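You operate a simulated robot arm through the tools that you are given. There is no shell and no other tool. Be economical: measure what you need, move in short steps, check, and stop when the job is done.

The job below is to be done with a simulated robot arm. You get a single attempt, and the scene is never put back.

## Task
Stand the bottle marked "wool" from the top of the sorting bench beside the wooden hand brush. It goes on the side that lies toward x +0.7, y -0.7 (a direction in the base frame), with about 3 cm between them.

It is judged by the outcome, as a careful person would: the job done as asked, and still so three seconds after it is handed in. It fails if anything else is knocked over, pushed out of place, dropped, spilled or broken.

## Robot
A 7-joint arm with a two-finger parallel gripper, fixed in place. Base frame: the origin is at the foot of the arm, x ahead of it, y to its left, z up; the work surface is at about z = 0. Readings come in mm, rad, newtons and seconds.
With the tool pointing down near the work surface it reaches from about 220 to 580 mm from the base axis. Its first joint turns from -1.152 to 1.152 rad. Payload 2.5 kg.
Tool frame: the origin (TCP) lies between the finger pads and is the grasp point; the fingertips stand 23 mm ahead of it; z points along the fingers, y is the line along which they close. The gripper opens to 94 mm. The fingers are 38 mm wide and 10 mm thick; the gripper's body (54 by 96 mm) begins 39 mm behind the TCP.
Orientation is told as [roll, pitch, yaw] about the base's x, y, z axes, in that order, counted from this pose: with the fingers straight down and closing along the base's y, the tool's x points along the base's -x, its y along +y and its z along -z.

## Interface
- The arm moves only by the tool play_rows. Its arguments are lists of equal length, an entry for each row: "claw": the gripper command, from -1 (shut) to 1 (fully open), values between in proportion; "delta_pos": the shift along the tool's x, y, z in units of 30 mm (1.0 is 30 mm), a list of three; "spin": the turn about the tool's z in units of 5 degrees (1.0 is 5 degrees). In form: {"claw": [claw, ...], "delta_pos": [[dx, dy, dz], ...], "spin": [spin, ...]}. A call has 1 to 8 rows; each row shifts and turns the commanded pose from where the row before left it, along the tool's axes as they then stand. A call with a number of a shift or a turn outside -1 to 1 is refused whole. Each row takes 0.2 s and may step no farther than 50 mm and 0.15 rad from the row before; otherwise, or with a gripper value out of range, the whole call is refused. Where a pose cannot be reached the arm comes as near as it can. A force on the tool above 40 N (or 10 N above the force at the start of the call, whichever is more), or a blocked arm, ends the call early, and 0.2 s more pass. The fingers move at their own pace (about 108 mm/s each) and stop on an object; they squeeze with about 24 N. The grip force told is the motor's: it shows also when the fingers shut on nothing. Time passes only in rows, and 0.2 s behind the last, so rows that do not move let the fingers close. It gives the time, the measured TCP pose, the force on the tool (base axes), the opening and the grip force at its end, in the units of the frame above (readings bear some noise), and new pictures: "views" is both (left out), scene, wrist or none.
- Cameras (640 x 400 px; columns grow to the right, rows downward): "scene" is fixed at [115.4, -419.3, 539.3]; the picture's right is [0.82, -0.57, 0.00], its down [-0.37, -0.53, -0.76] and it looks along [0.44, 0.62, -0.65] (base axes); focal length 368 px, centre (320, 200). "wrist" rides on the gripper at [-39, 0, -44] in the tool frame; the picture's right is [0.00, -1.00, 0.00], its down [0.97, 0.00, -0.24] and it looks along [0.24, 0.00, 0.97] (tool axes); focal length 218 px, centre (320, 200). There is no depth. A picture from a camera that has moved, and an enlarged one, comes with that camera's place and axes in the base frame and with its lens. The place of the scene camera against the robot may be out by one fixed shift of up to 12 mm in any direction.
- enlarge(camera, box): a new picture of the part [left, top, right, bottom] of that camera's present view, enlarged. It takes no simulated time.
- finish_job(): hands the job in; it is judged then, once.

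Work in short steps. Places have to be worked out from the pictures, the camera data and where the tool is seen: move nearer, look again, correct. Check each grasp and each placing, and mend what went wrong. You have 90 turns and 170 pictures in all, those below and enlarged ones among them. Open the gripper and draw the arm clear of the work before you hand the job in, unless the task says otherwise; then end with one line.

The tools are called after "Call:" by a JSON object that holds its "fn" and its "kwargs". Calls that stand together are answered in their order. play_rows: Moves the arm, as the interface text tells. Its arguments: {"type":"object","properties":{"claw":{"type":"array"},"delta_pos":{"type":"array"},"spin":{"type":"array"},"views":{"type":"string","enum":["both","scene","wrist","none"]}},"required":["claw","delta_pos","spin"]} The other tools are called the same way: enlarge (camera, box) takes an enlarged picture of a part of a camera's view; finish_job () hands the job in.

At the start:

```text
time_s: 0.0
tcp_pos: [307.7, -61.7, 248.8]
ee_rot: [0.0, 0.0, 0.001]
force: [-0.1, -0.1, 0.4]
opening: 94.3
finger_force: 0.0
```

scene: 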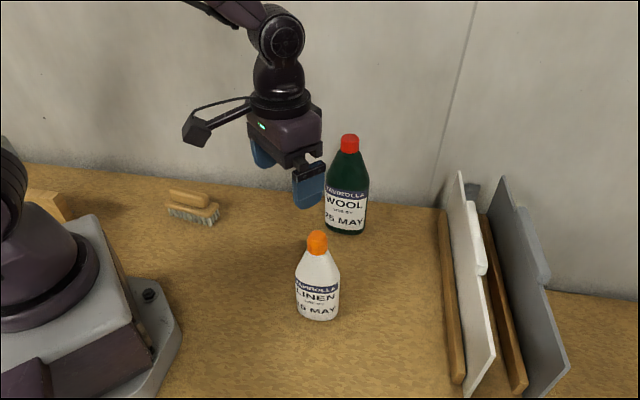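
wrist: 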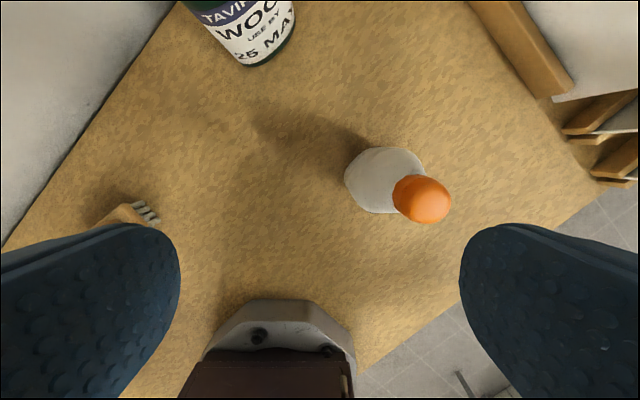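

The wool bottle is near (470, 10), about 200 mm tall, and the brush is near (235, 215). I'll move up and toward +y for a better wrist view of both.

Call:
{"fn": "play_rows", "kwargs": {"claw": [1, 1, 1, 1, 1, 1], "delta_pos": [[0, 1, -0.5], [0, 1, -0.5], [0, 1, -0.5], [0, 1, 0], [0, 1, 0], [0, 0, 0]], "spin": [0, 0, 0, 0, 0, 0]}}

Call:
{"fn": "enlarge", "kwargs": {"camera": "scene", "box": [130, 160, 250, 235]}}

Call:
{"fn": "enlarge", "kwargs": {"camera": "scene", "box": [280, 120, 420, 250]}}

```text
time_s: 1.4
tcp_pos: [307.8, 89.2, 295.7]
ee_rot: [0.001, 0.0, 0.002]
force: [1.2, 1.2, -0.7]
opening: 94.1
finger_force: 0.1
camera wrist: at [347.4, 88.7, 338.4], right [0.0, -1.0, 0.0], down [-0.97, 0.0, 0.24], along [-0.24, 0.0, -0.97], focal length 218 px, centre (320, 200)
```

scene: 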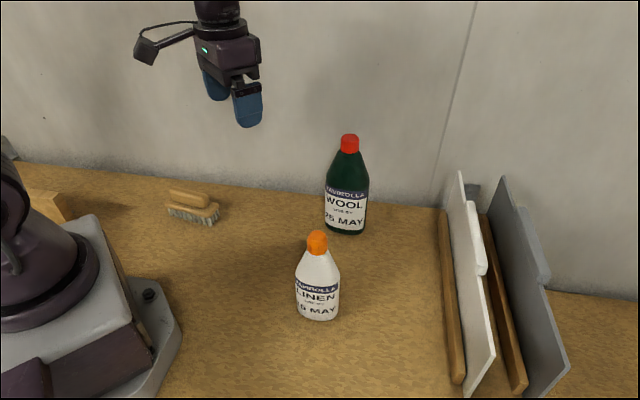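
wrist: 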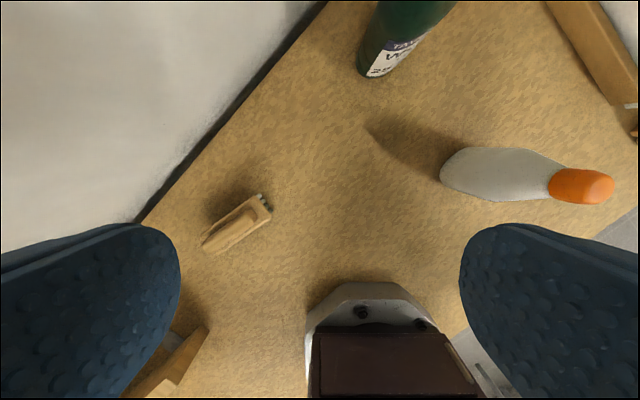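

```text
5.33 times, centred on (190, 198) of scene
camera zoom: at [115.5, -419.3, 539.3], right [0.82, -0.57, 0.0], down [-0.37, -0.53, -0.76], along [0.44, 0.62, -0.65], focal length 1964 px, centre (1013, 213)
```

zoom: 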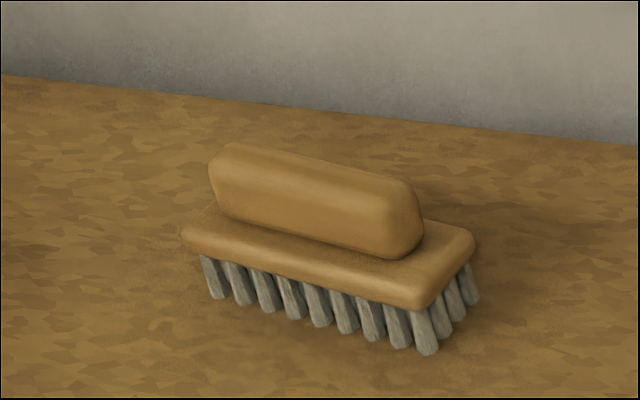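

```text
3.08 times, centred on (350, 185) of scene
camera zoom: at [115.5, -419.3, 539.3], right [0.82, -0.57, 0.0], down [-0.37, -0.53, -0.76], along [0.44, 0.62, -0.65], focal length 1133 px, centre (228, 246)
```

zoom: 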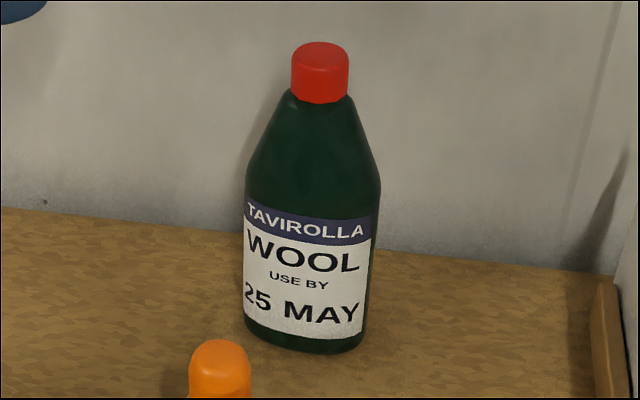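

The brush's long axis runs roughly along (+0.6, −0.8), so the wanted side is its right-hand end, near (262, 162). I'll view it from closer above with the wrist camera.

Call:
{"fn": "play_rows", "kwargs": {"claw": [1, 1, 1, 1], "delta_pos": [[0, 1, 0.6], [0, 1, 0.6], [0, 0.5, 0.6], [0, 0, 0]], "spin": [0, 0, 0, 0], "views": "wrist"}}

```text
time_s: 2.4
tcp_pos: [308.3, 163.0, 239.5]
ee_rot: [0.001, 0.001, 0.001]
force: [-0.1, -0.4, 0.2]
opening: 93.9
finger_force: 0.0
camera wrist: at [347.2, 163.3, 284.3], right [0.0, -1.0, 0.0], down [-0.97, 0.0, 0.24], along [-0.24, 0.0, -0.97], focal length 218 px, centre (320, 200)
```

wrist: 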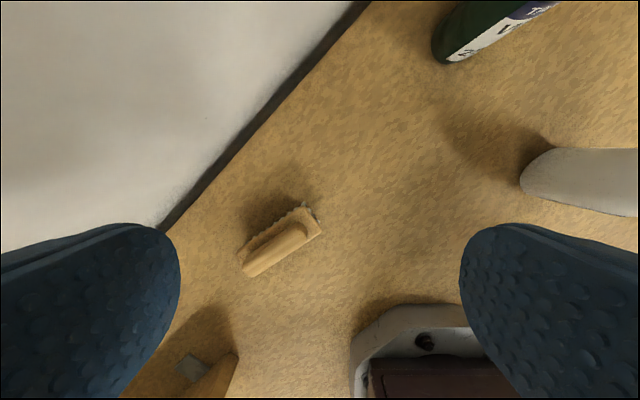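

Call:
{"fn": "enlarge", "kwargs": {"camera": "wrist", "box": [220, 185, 348, 285]}}

Call:
{"fn": "enlarge", "kwargs": {"camera": "wrist", "box": [400, 0, 560, 100]}}

```text
4.00 times, centred on (284, 235) of wrist
camera zoom: at [347.2, 163.3, 284.3], right [0.0, -1.0, 0.0], down [-0.97, 0.0, 0.24], along [-0.24, 0.0, -0.97], focal length 873 px, centre (464, 60)
```

zoom: 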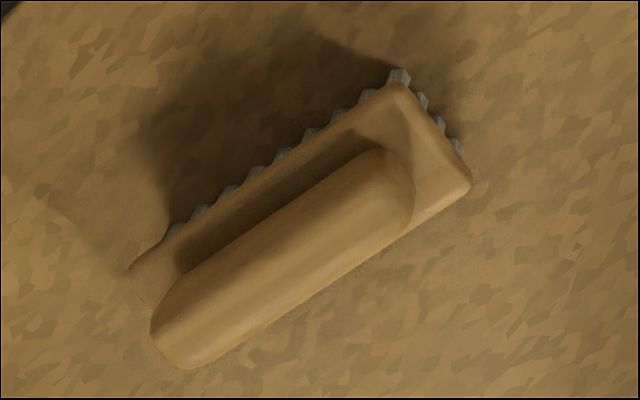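

```text
4.00 times, centred on (480, 50) of wrist
camera zoom: at [347.2, 163.3, 284.3], right [0.0, -1.0, 0.0], down [-0.97, 0.0, 0.24], along [-0.24, 0.0, -0.97], focal length 873 px, centre (-320, 800)
```

zoom: 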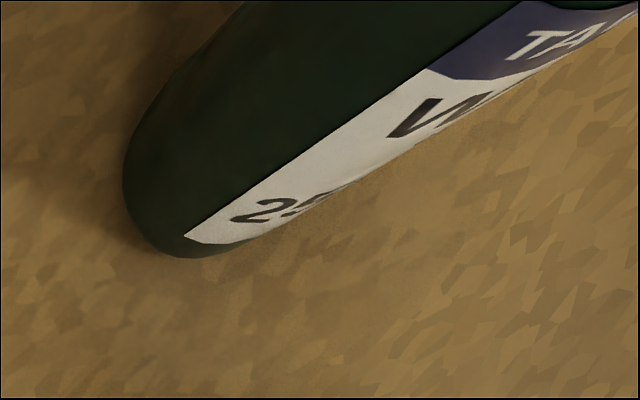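

The brush's end edge centre is at about (261, 172), its centre about (231, 216), and its axis (0.575, −0.818). Next I'll rise and look at the wool bottle from above.

Call:
{"fn": "play_rows", "kwargs": {"claw": [1, 1, 1, 1, 1, 1, 1, 1], "delta_pos": [[0, 0, -1], [0, 0, -0.9], [-0.8, -0.95, 0], [-0.8, -0.95, 0], [-0.8, -0.95, 0], [-0.8, -0.95, 0], [-0.8, -0.95, 0], [0, 0, 0]], "spin": [0, 0, 0, 0, 0, 0, 0, 0]}}

```text
time_s: 4.2
tcp_pos: [427.0, 21.1, 297.1]
ee_rot: [0.0, 0.002, -0.002]
force: [-0.2, 0.0, 1.1]
opening: 94.0
finger_force: 0.0
camera wrist: at [465.9, 21.0, 342.0], right [0.0, -1.0, 0.0], down [-0.97, 0.0, 0.24], along [-0.24, 0.0, -0.97], focal length 218 px, centre (320, 200)
```

scene: 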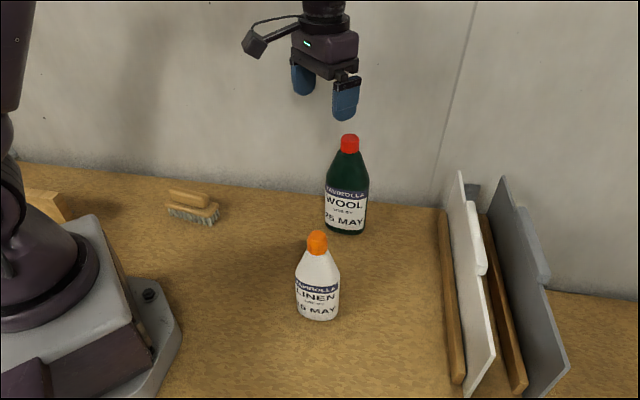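
wrist: 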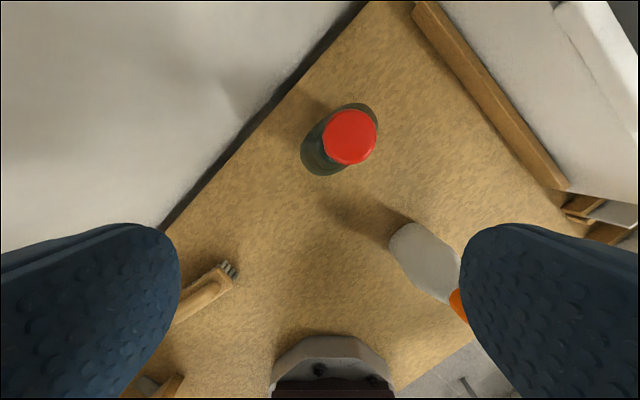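

Call:
{"fn": "enlarge", "kwargs": {"camera": "wrist", "box": [276, 84, 404, 184]}}

```text
4.00 times, centred on (340, 134) of wrist
camera zoom: at [465.9, 21.0, 342.0], right [0.0, -1.0, 0.0], down [-0.97, 0.0, 0.24], along [-0.24, 0.0, -0.97], focal length 873 px, centre (240, 464)
```

zoom: 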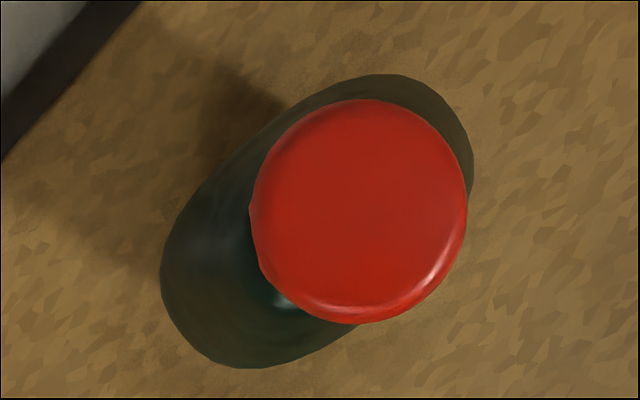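

The cap centre is at about (471.5, 3), with its top near z ≈ 215. The body is oval, about 80 × 50 mm, with its long axis roughly (0.65, −0.75). I'll centre over it and spin so the fingers close across the short axis.

Call:
{"fn": "play_rows", "kwargs": {"claw": [1, 1, 1, 1, 1, 1, 1, 1], "delta_pos": [[-0.74, -0.3, 0], [-0.74, -0.3, 0], [0, 0, 0], [0, 0, 0], [0, 0, 0], [0, 0, 0], [0, 0, 0], [0, 0, 0]], "spin": [0, 0, 1, 1, 1, 1, 1, 1], "views": "none"}}

Call:
{"fn": "play_rows", "kwargs": {"claw": [1, 1, 1, 1], "delta_pos": [[0, 0, 0], [0, 0, 0], [0, 0, 0], [0, 0, 0]], "spin": [1, 1, 1, 0]}}

Call:
{"fn": "enlarge", "kwargs": {"camera": "scene", "box": [280, 60, 420, 150]}}

```text
time_s: 6.0
tcp_pos: [471.7, 3.7, 297.8]
ee_rot: [-0.003, -0.001, -0.524]
force: [0.6, -1.0, -0.2]
opening: 93.9
finger_force: 0.0
```

```text
time_s: 7.0
tcp_pos: [471.9, 2.6, 297.4]
ee_rot: [-0.001, -0.002, -0.786]
force: [0.1, -0.2, 0.3]
opening: 94.3
finger_force: 0.0
camera wrist: at [500.1, -24.8, 341.7], right [-0.71, -0.71, 0.0], down [-0.69, 0.69, 0.24], along [-0.17, 0.17, -0.97], focal length 218 px, centre (320, 200)
```

scene: 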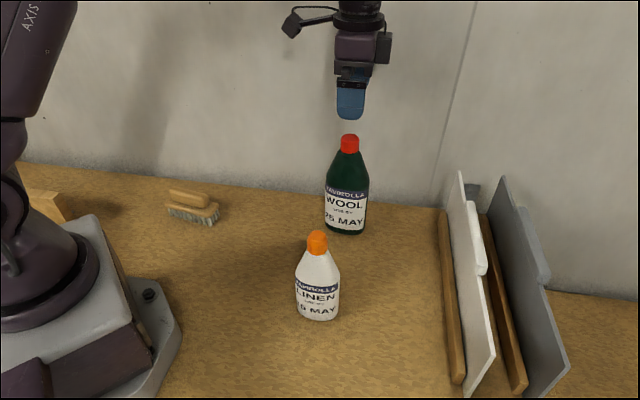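
wrist: 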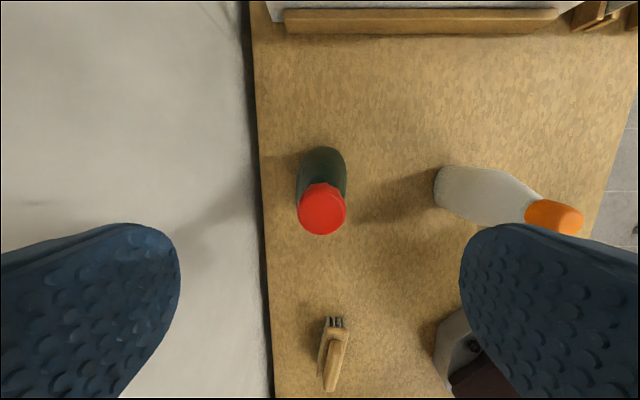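

```text
4.44 times, centred on (350, 105) of scene
camera zoom: at [115.4, -419.3, 539.3], right [0.82, -0.57, 0.0], down [-0.37, -0.53, -0.76], along [0.44, 0.62, -0.65], focal length 1636 px, centre (187, 622)
```

zoom: 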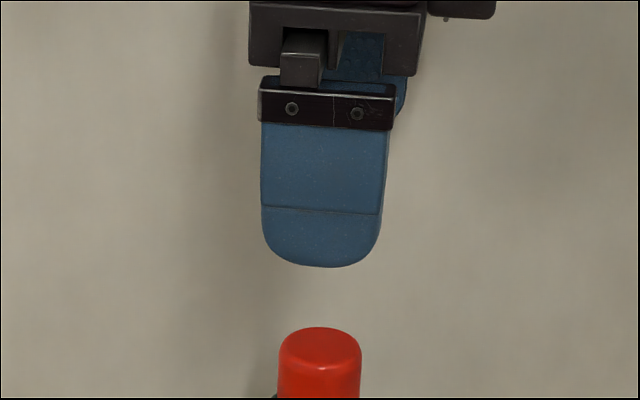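

Two wrist views agree: cap centre (471, 2.7), top at z ≈ 205. The TCP is right above it, so I descend and check.

Call:
{"fn": "play_rows", "kwargs": {"claw": [1, 1, 1, 1, 1, 1], "delta_pos": [[0, 0, 0.8], [0, 0, 0.8], [0, 0, 0.8], [0, 0, 0.5], [0, 0, 0.4], [0, 0, 0]], "spin": [0, 0, 0, 0, 0, 0]}}

Call:
{"fn": "enlarge", "kwargs": {"camera": "scene", "box": [280, 100, 420, 240]}}

```text
time_s: 8.4
tcp_pos: [472.6, 4.6, 198.5]
ee_rot: [-0.001, 0.001, -0.787]
force: [0.6, 0.1, 0.0]
opening: 94.1
finger_force: 0.1
camera wrist: at [500.5, -24.7, 242.2], right [-0.71, -0.71, 0.0], down [-0.69, 0.69, 0.24], along [-0.17, 0.17, -0.97], focal length 218 px, centre (320, 200)
```

scene: 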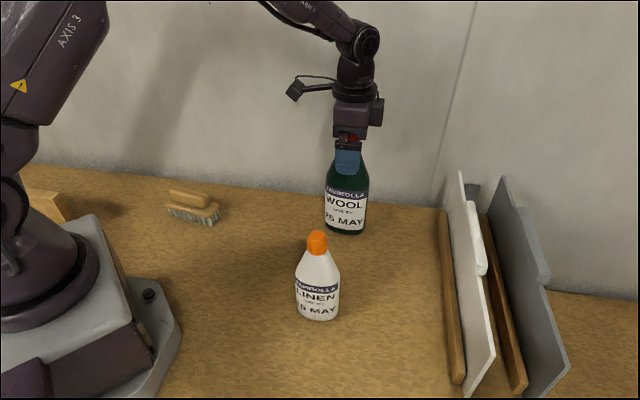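
wrist: 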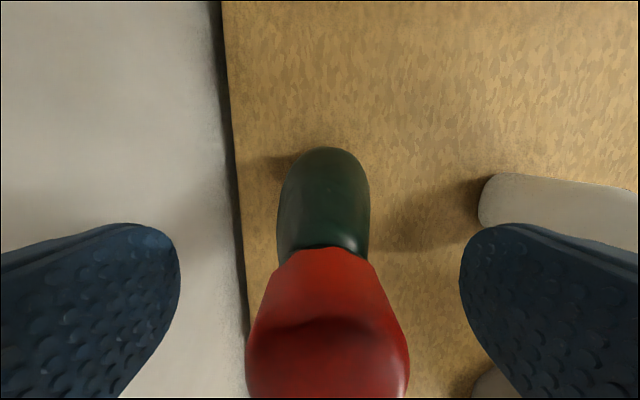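

```text
2.86 times, centred on (350, 170) of scene
camera zoom: at [115.4, -419.3, 539.3], right [0.82, -0.57, 0.0], down [-0.37, -0.53, -0.76], along [0.44, 0.62, -0.65], focal length 1052 px, centre (234, 286)
```

zoom: 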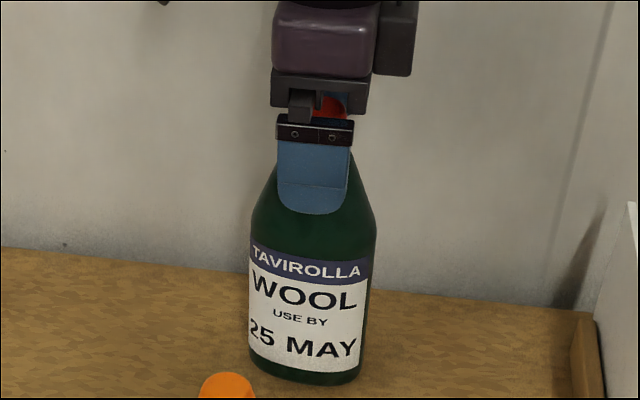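

The cap sits between the fingers with no contact. I'll shift 2 mm to centre and close.

Call:
{"fn": "play_rows", "kwargs": {"claw": [1, 0.2, -0.3, -1, -1, -1], "delta_pos": [[0, -0.06, 0], [0, 0, 0], [0, 0, 0], [0, 0, 0], [0, 0, 0], [0, 0, 0]], "spin": [0, 0, 0, 0, 0, 0]}}

Call:
{"fn": "enlarge", "kwargs": {"camera": "scene", "box": [280, 100, 420, 240]}}

```text
time_s: 9.8
tcp_pos: [471.6, 1.4, 198.4]
ee_rot: [0.0, 0.001, -0.786]
force: [1.6, 1.0, -0.3]
opening: 31.3
finger_force: 24.6
camera wrist: at [499.0, -25.8, 242.8], right [-0.71, -0.71, 0.0], down [-0.69, 0.69, 0.24], along [-0.17, 0.17, -0.97], focal length 218 px, centre (320, 200)
```

scene: 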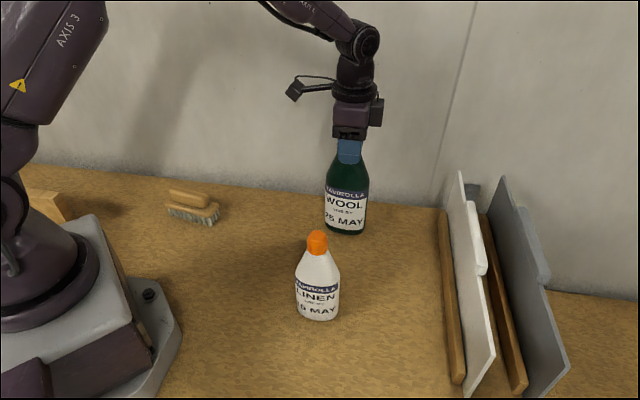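
wrist: 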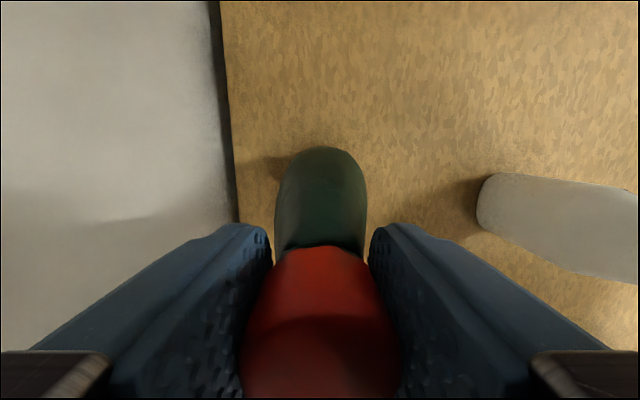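

```text
2.86 times, centred on (350, 170) of scene
camera zoom: at [115.4, -419.3, 539.3], right [0.82, -0.57, 0.0], down [-0.37, -0.53, -0.76], along [0.44, 0.62, -0.65], focal length 1052 px, centre (234, 286)
```

zoom: 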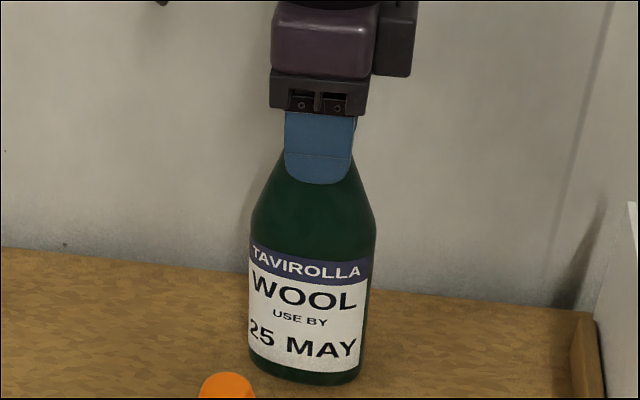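

Gripped at 31 mm with 24 N. I lift gently and check that the bottle comes along.

Call:
{"fn": "play_rows", "kwargs": {"claw": [-1, -1, -1, -1, -1], "delta_pos": [[0, 0, -0.2], [0, 0, -0.4], [0, 0, -0.5], [0, 0, -0.3], [0, 0, 0]], "spin": [0, 0, 0, 0, 0]}}

Call:
{"fn": "enlarge", "kwargs": {"camera": "scene", "box": [280, 80, 420, 240]}}

```text
time_s: 11.0
tcp_pos: [470.9, 2.5, 240.1]
ee_rot: [-0.001, 0.001, -0.786]
force: [-0.9, -0.7, -5.6]
opening: 31.0
finger_force: 24.2
camera wrist: at [498.8, -26.3, 284.7], right [-0.71, -0.71, 0.0], down [-0.69, 0.69, 0.24], along [-0.17, 0.17, -0.97], focal length 218 px, centre (320, 200)
```

scene: 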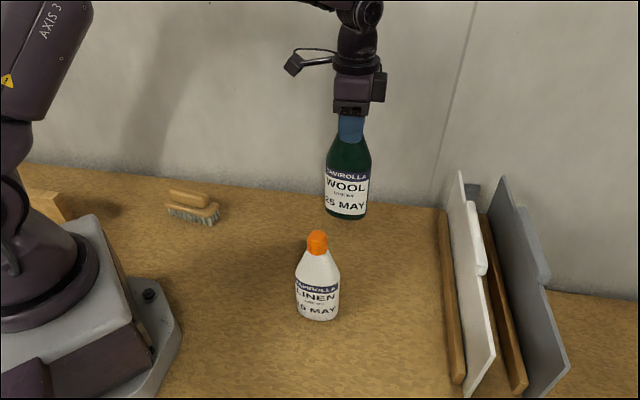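
wrist: 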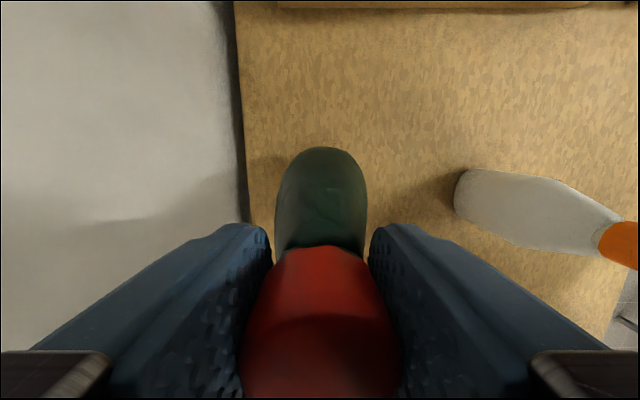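

```text
2.50 times, centred on (350, 160) of scene
camera zoom: at [115.5, -419.3, 539.3], right [0.82, -0.57, 0.0], down [-0.37, -0.53, -0.76], along [0.44, 0.62, -0.65], focal length 920 px, centre (245, 300)
```

zoom: 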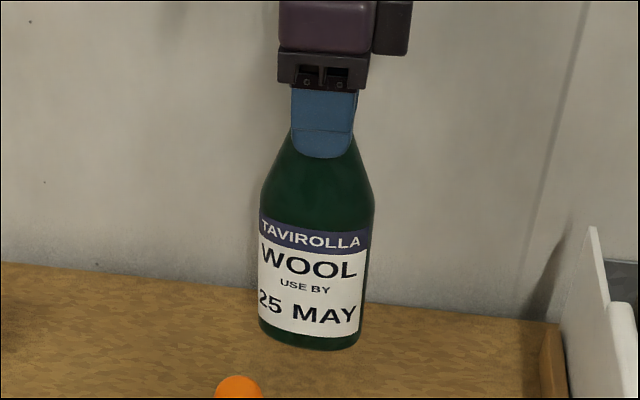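

It's held upright and weighs about 0.6 kg. I'll carry it toward the target, around (319.5, 124), approaching from the far side of the brush end.

Call:
{"fn": "play_rows", "kwargs": {"claw": [-1, -1, -1, -1, -1, -1, -1, -1], "delta_pos": [[0.4, -0.088, 0], [0.8, -0.088, 0], [0.9, -0.088, 0], [0.9, -0.088, 0], [0.9, -0.088, 0], [0.8, -0.088, 0], [0.6, -0.088, 0], [0.3, -0.088, 0]], "spin": [0, 0, 0, 0, 0, 0, 0, 0]}}

```text
time_s: 12.8
tcp_pos: [338.2, 106.7, 241.1]
ee_rot: [0.0, 0.001, -0.785]
force: [0.0, -0.5, -5.7]
opening: 31.1
finger_force: 24.4
camera wrist: at [365.5, 78.7, 285.0], right [-0.71, -0.71, 0.0], down [-0.69, 0.69, 0.24], along [-0.17, 0.17, -0.97], focal length 218 px, centre (320, 200)
```

scene: 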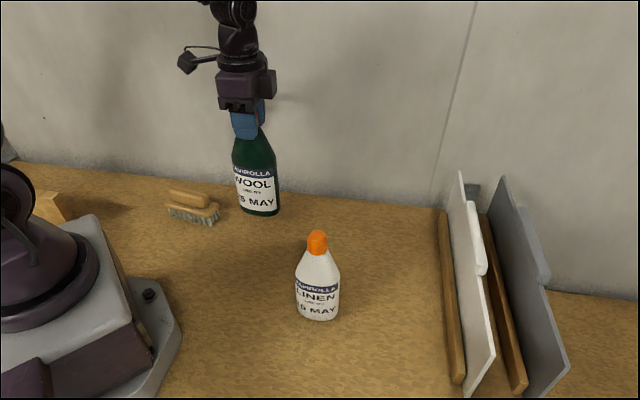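
wrist: 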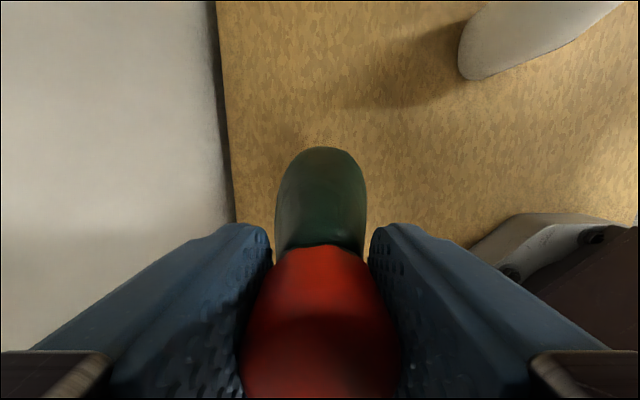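

About 25 mm remain along the tool's x. I'll finish the move and lower to roughly 7 mm above the bench before checking.

Call:
{"fn": "play_rows", "kwargs": {"claw": [-1, -1, -1, -1, -1], "delta_pos": [[0.45, 0, 0], [0.4, -0.03, 0.2], [0, 0, 0.5], [0, 0, 0.45], [0, 0, 0]], "spin": [0, 0, 0, 0, 0], "views": "scene"}}

Call:
{"fn": "enlarge", "kwargs": {"camera": "scene", "box": [150, 130, 310, 240]}}

```text
time_s: 14.0
tcp_pos: [318.4, 123.3, 205.7]
ee_rot: [0.001, 0.001, -0.787]
force: [-0.8, -0.2, -5.1]
opening: 31.2
finger_force: 23.7
```

scene: 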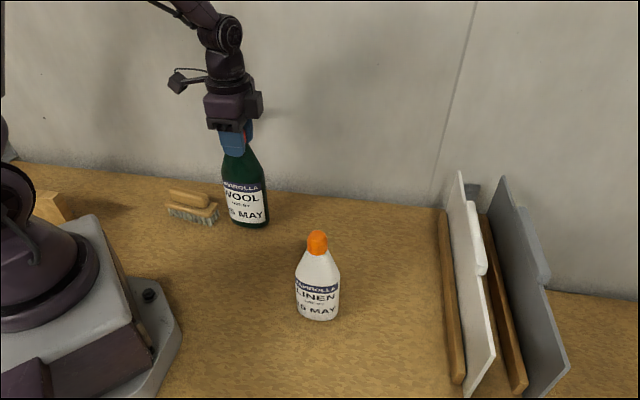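

```text
3.64 times, centred on (230, 185) of scene
camera zoom: at [115.5, -419.3, 539.3], right [0.82, -0.57, 0.0], down [-0.37, -0.53, -0.76], along [0.44, 0.62, -0.65], focal length 1339 px, centre (647, 254)
```

zoom: 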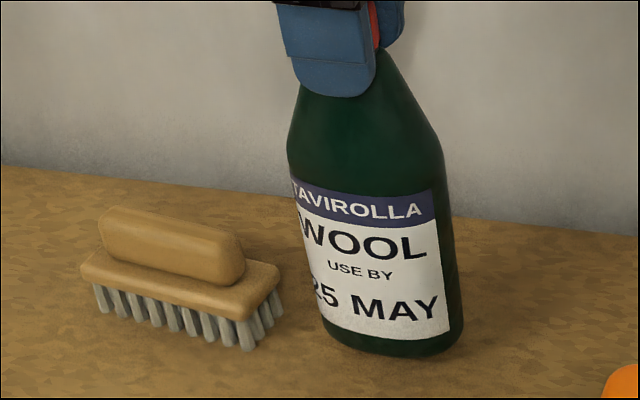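

The gap reads about 25–28 mm, so I'll shift 4 mm outward and then lower to the bench. Contact should come at TCP z ≈ 198.4.

Call:
{"fn": "play_rows", "kwargs": {"claw": [-1, -1, -1, -1], "delta_pos": [[-0.13, 0, 0], [0, 0, 0.12], [0, 0, 0.11], [0, 0, 0]], "spin": [0, 0, 0, 0], "views": "scene"}}

Call:
{"fn": "enlarge", "kwargs": {"camera": "scene", "box": [150, 130, 310, 240]}}

```text
time_s: 15.0
tcp_pos: [322.3, 120.0, 199.3]
ee_rot: [-0.001, -0.001, -0.786]
force: [-0.1, -0.2, -3.1]
opening: 31.1
finger_force: 23.8
```

scene: 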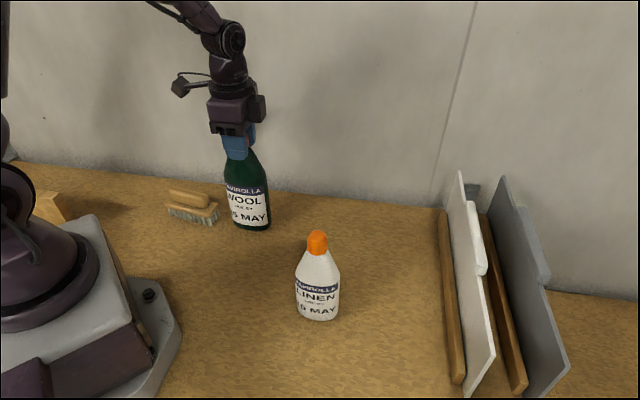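

```text
3.64 times, centred on (230, 185) of scene
camera zoom: at [115.5, -419.3, 539.3], right [0.82, -0.57, 0.0], down [-0.37, -0.53, -0.76], along [0.44, 0.62, -0.65], focal length 1339 px, centre (647, 254)
```

zoom: 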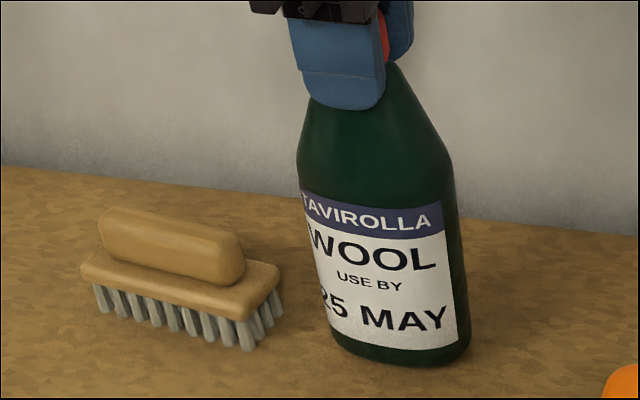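

The load is dropping (−3.1 N), so the bottle is starting to touch. I'll lower one more millimetre.

Call:
{"fn": "play_rows", "kwargs": {"claw": [-1, -1], "delta_pos": [[0, 0, 0.04], [0, 0, 0]], "spin": [0, 0], "views": "none"}}

```text
time_s: 15.6
tcp_pos: [322.4, 121.6, 199.4]
ee_rot: [0.003, -0.002, -0.784]
force: [-4.7, -1.3, 20.6]
opening: 31.2
finger_force: 24.3
```

It is now pressing at 20 N, firmly on the bench. I'll back off slightly and open gradually.

Call:
{"fn": "play_rows", "kwargs": {"claw": [-1, -1, -0.2, 0.2, 0.6, 1, 1], "delta_pos": [[0, 0, -0.03], [0, 0, 0], [0, 0, 0], [0, 0, 0], [0, 0, 0], [0, 0, 0], [0, 0, 0]], "spin": [0, 0, 0, 0, 0, 0, 0]}}

```text
time_s: 17.2
tcp_pos: [322.1, 121.1, 199.6]
ee_rot: [-0.001, 0.0, -0.787]
force: [-0.3, 0.6, 0.7]
opening: 94.0
finger_force: 0.1
camera wrist: at [349.4, 92.9, 242.9], right [-0.71, -0.71, 0.0], down [-0.69, 0.69, 0.24], along [-0.17, 0.17, -0.97], focal length 218 px, centre (320, 200)
```

scene: 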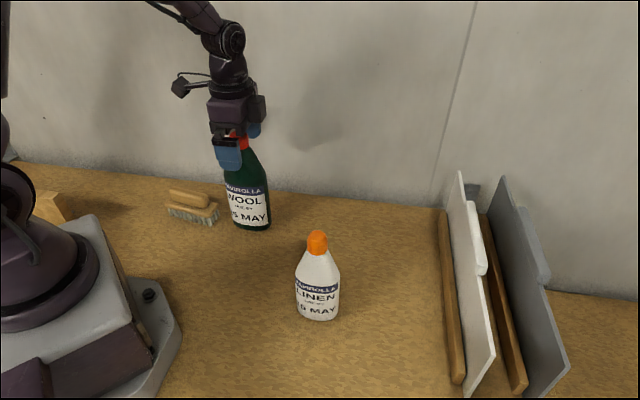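
wrist: 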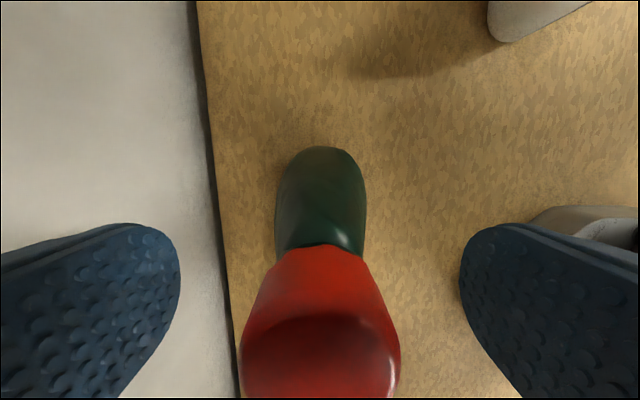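

The bottle is released and standing free between the open fingers. I'll rise straight up and then back away for a look from above.

Call:
{"fn": "play_rows", "kwargs": {"claw": [1, 1, 1, 1, 1, 1, 1, 1], "delta_pos": [[0, 0, -0.5], [0, 0, -0.9], [0, 0, -0.9], [0, 0, -0.9], [0, 0, -0.7], [-0.5, 0, -0.3], [-0.5, 0, 0], [0, 0, 0]], "spin": [0, 0, 0, 0, 0, 0, 0, 0]}}

Call:
{"fn": "enlarge", "kwargs": {"camera": "scene", "box": [150, 130, 310, 240]}}

Call:
{"fn": "enlarge", "kwargs": {"camera": "wrist", "box": [220, 180, 460, 330]}}

```text
time_s: 19.0
tcp_pos: [341.6, 98.8, 324.8]
ee_rot: [0.001, -0.001, -0.786]
force: [0.6, 0.1, 0.8]
opening: 94.0
finger_force: 0.0
camera wrist: at [370.8, 71.2, 369.1], right [-0.71, -0.71, 0.0], down [-0.69, 0.69, 0.24], along [-0.17, 0.17, -0.97], focal length 218 px, centre (320, 200)
```

scene: 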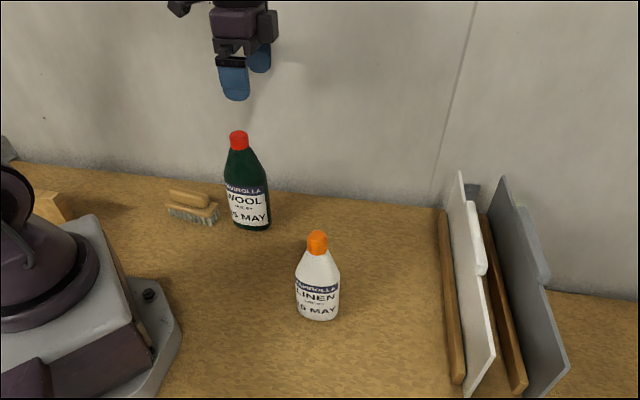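
wrist: 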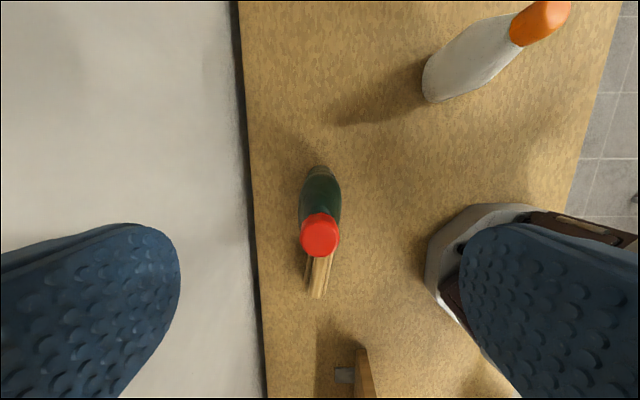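

```text
3.64 times, centred on (230, 185) of scene
camera zoom: at [115.4, -419.3, 539.3], right [0.82, -0.57, 0.0], down [-0.37, -0.53, -0.76], along [0.44, 0.62, -0.65], focal length 1339 px, centre (647, 254)
```

zoom: 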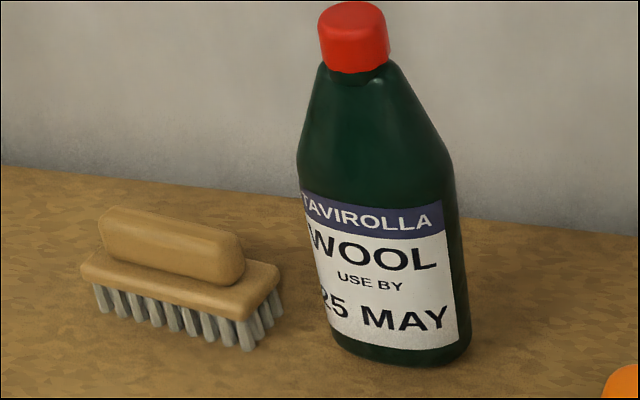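

```text
2.67 times, centred on (340, 255) of wrist
camera zoom: at [370.8, 71.2, 369.1], right [-0.71, -0.71, 0.0], down [-0.69, 0.69, 0.24], along [-0.17, 0.17, -0.97], focal length 582 px, centre (267, 53)
```

zoom: 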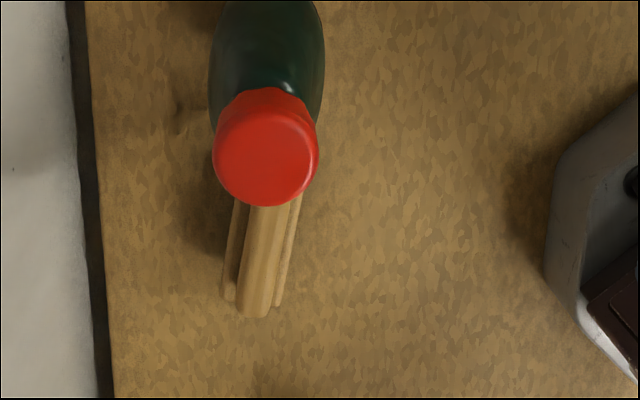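

The bottle stands upright and the brush is undisturbed. I'll pass the camera high above the gap to verify the distance.

Call:
{"fn": "play_rows", "kwargs": {"claw": [1, 1, 1, 1, 1], "delta_pos": [[0.9, 0, 0], [0.9, 0, 0], [0.9, 0, 0], [0.9, 0, 0], [0, 0, 0]], "spin": [0, 0, 0, 0, 0], "views": "none"}}

Call:
{"fn": "enlarge", "kwargs": {"camera": "wrist", "box": [220, 100, 460, 250]}}

```text
time_s: 20.2
tcp_pos: [265.6, 175.6, 324.9]
ee_rot: [0.0, 0.0, -0.785]
force: [0.6, -0.2, 0.5]
opening: 94.0
finger_force: 0.0
```

```text
2.67 times, centred on (340, 175) of wrist
camera zoom: at [293.8, 148.4, 369.1], right [-0.71, -0.71, 0.0], down [-0.69, 0.69, 0.24], along [-0.17, 0.17, -0.97], focal length 582 px, centre (267, 267)
```

zoom: 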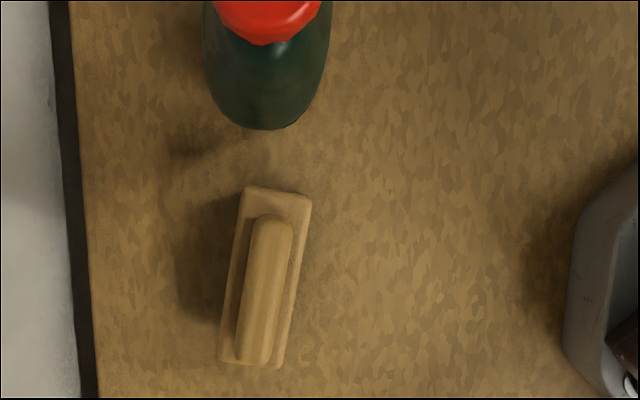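

From above, the bottle edge is near (291, 151) and the brush end near (263, 171). That is a gap of about 3 cm, directly along (0.7, −0.7), with the arm open and clear.

Call:
{"fn": "finish_job", "kwargs": {}}

```text
The job is handed in.
```

The wool bottle now stands upright beside the wooden hand brush, on the (+0.7, −0.7) side with a gap of about 3 cm, and nothing else was disturbed.
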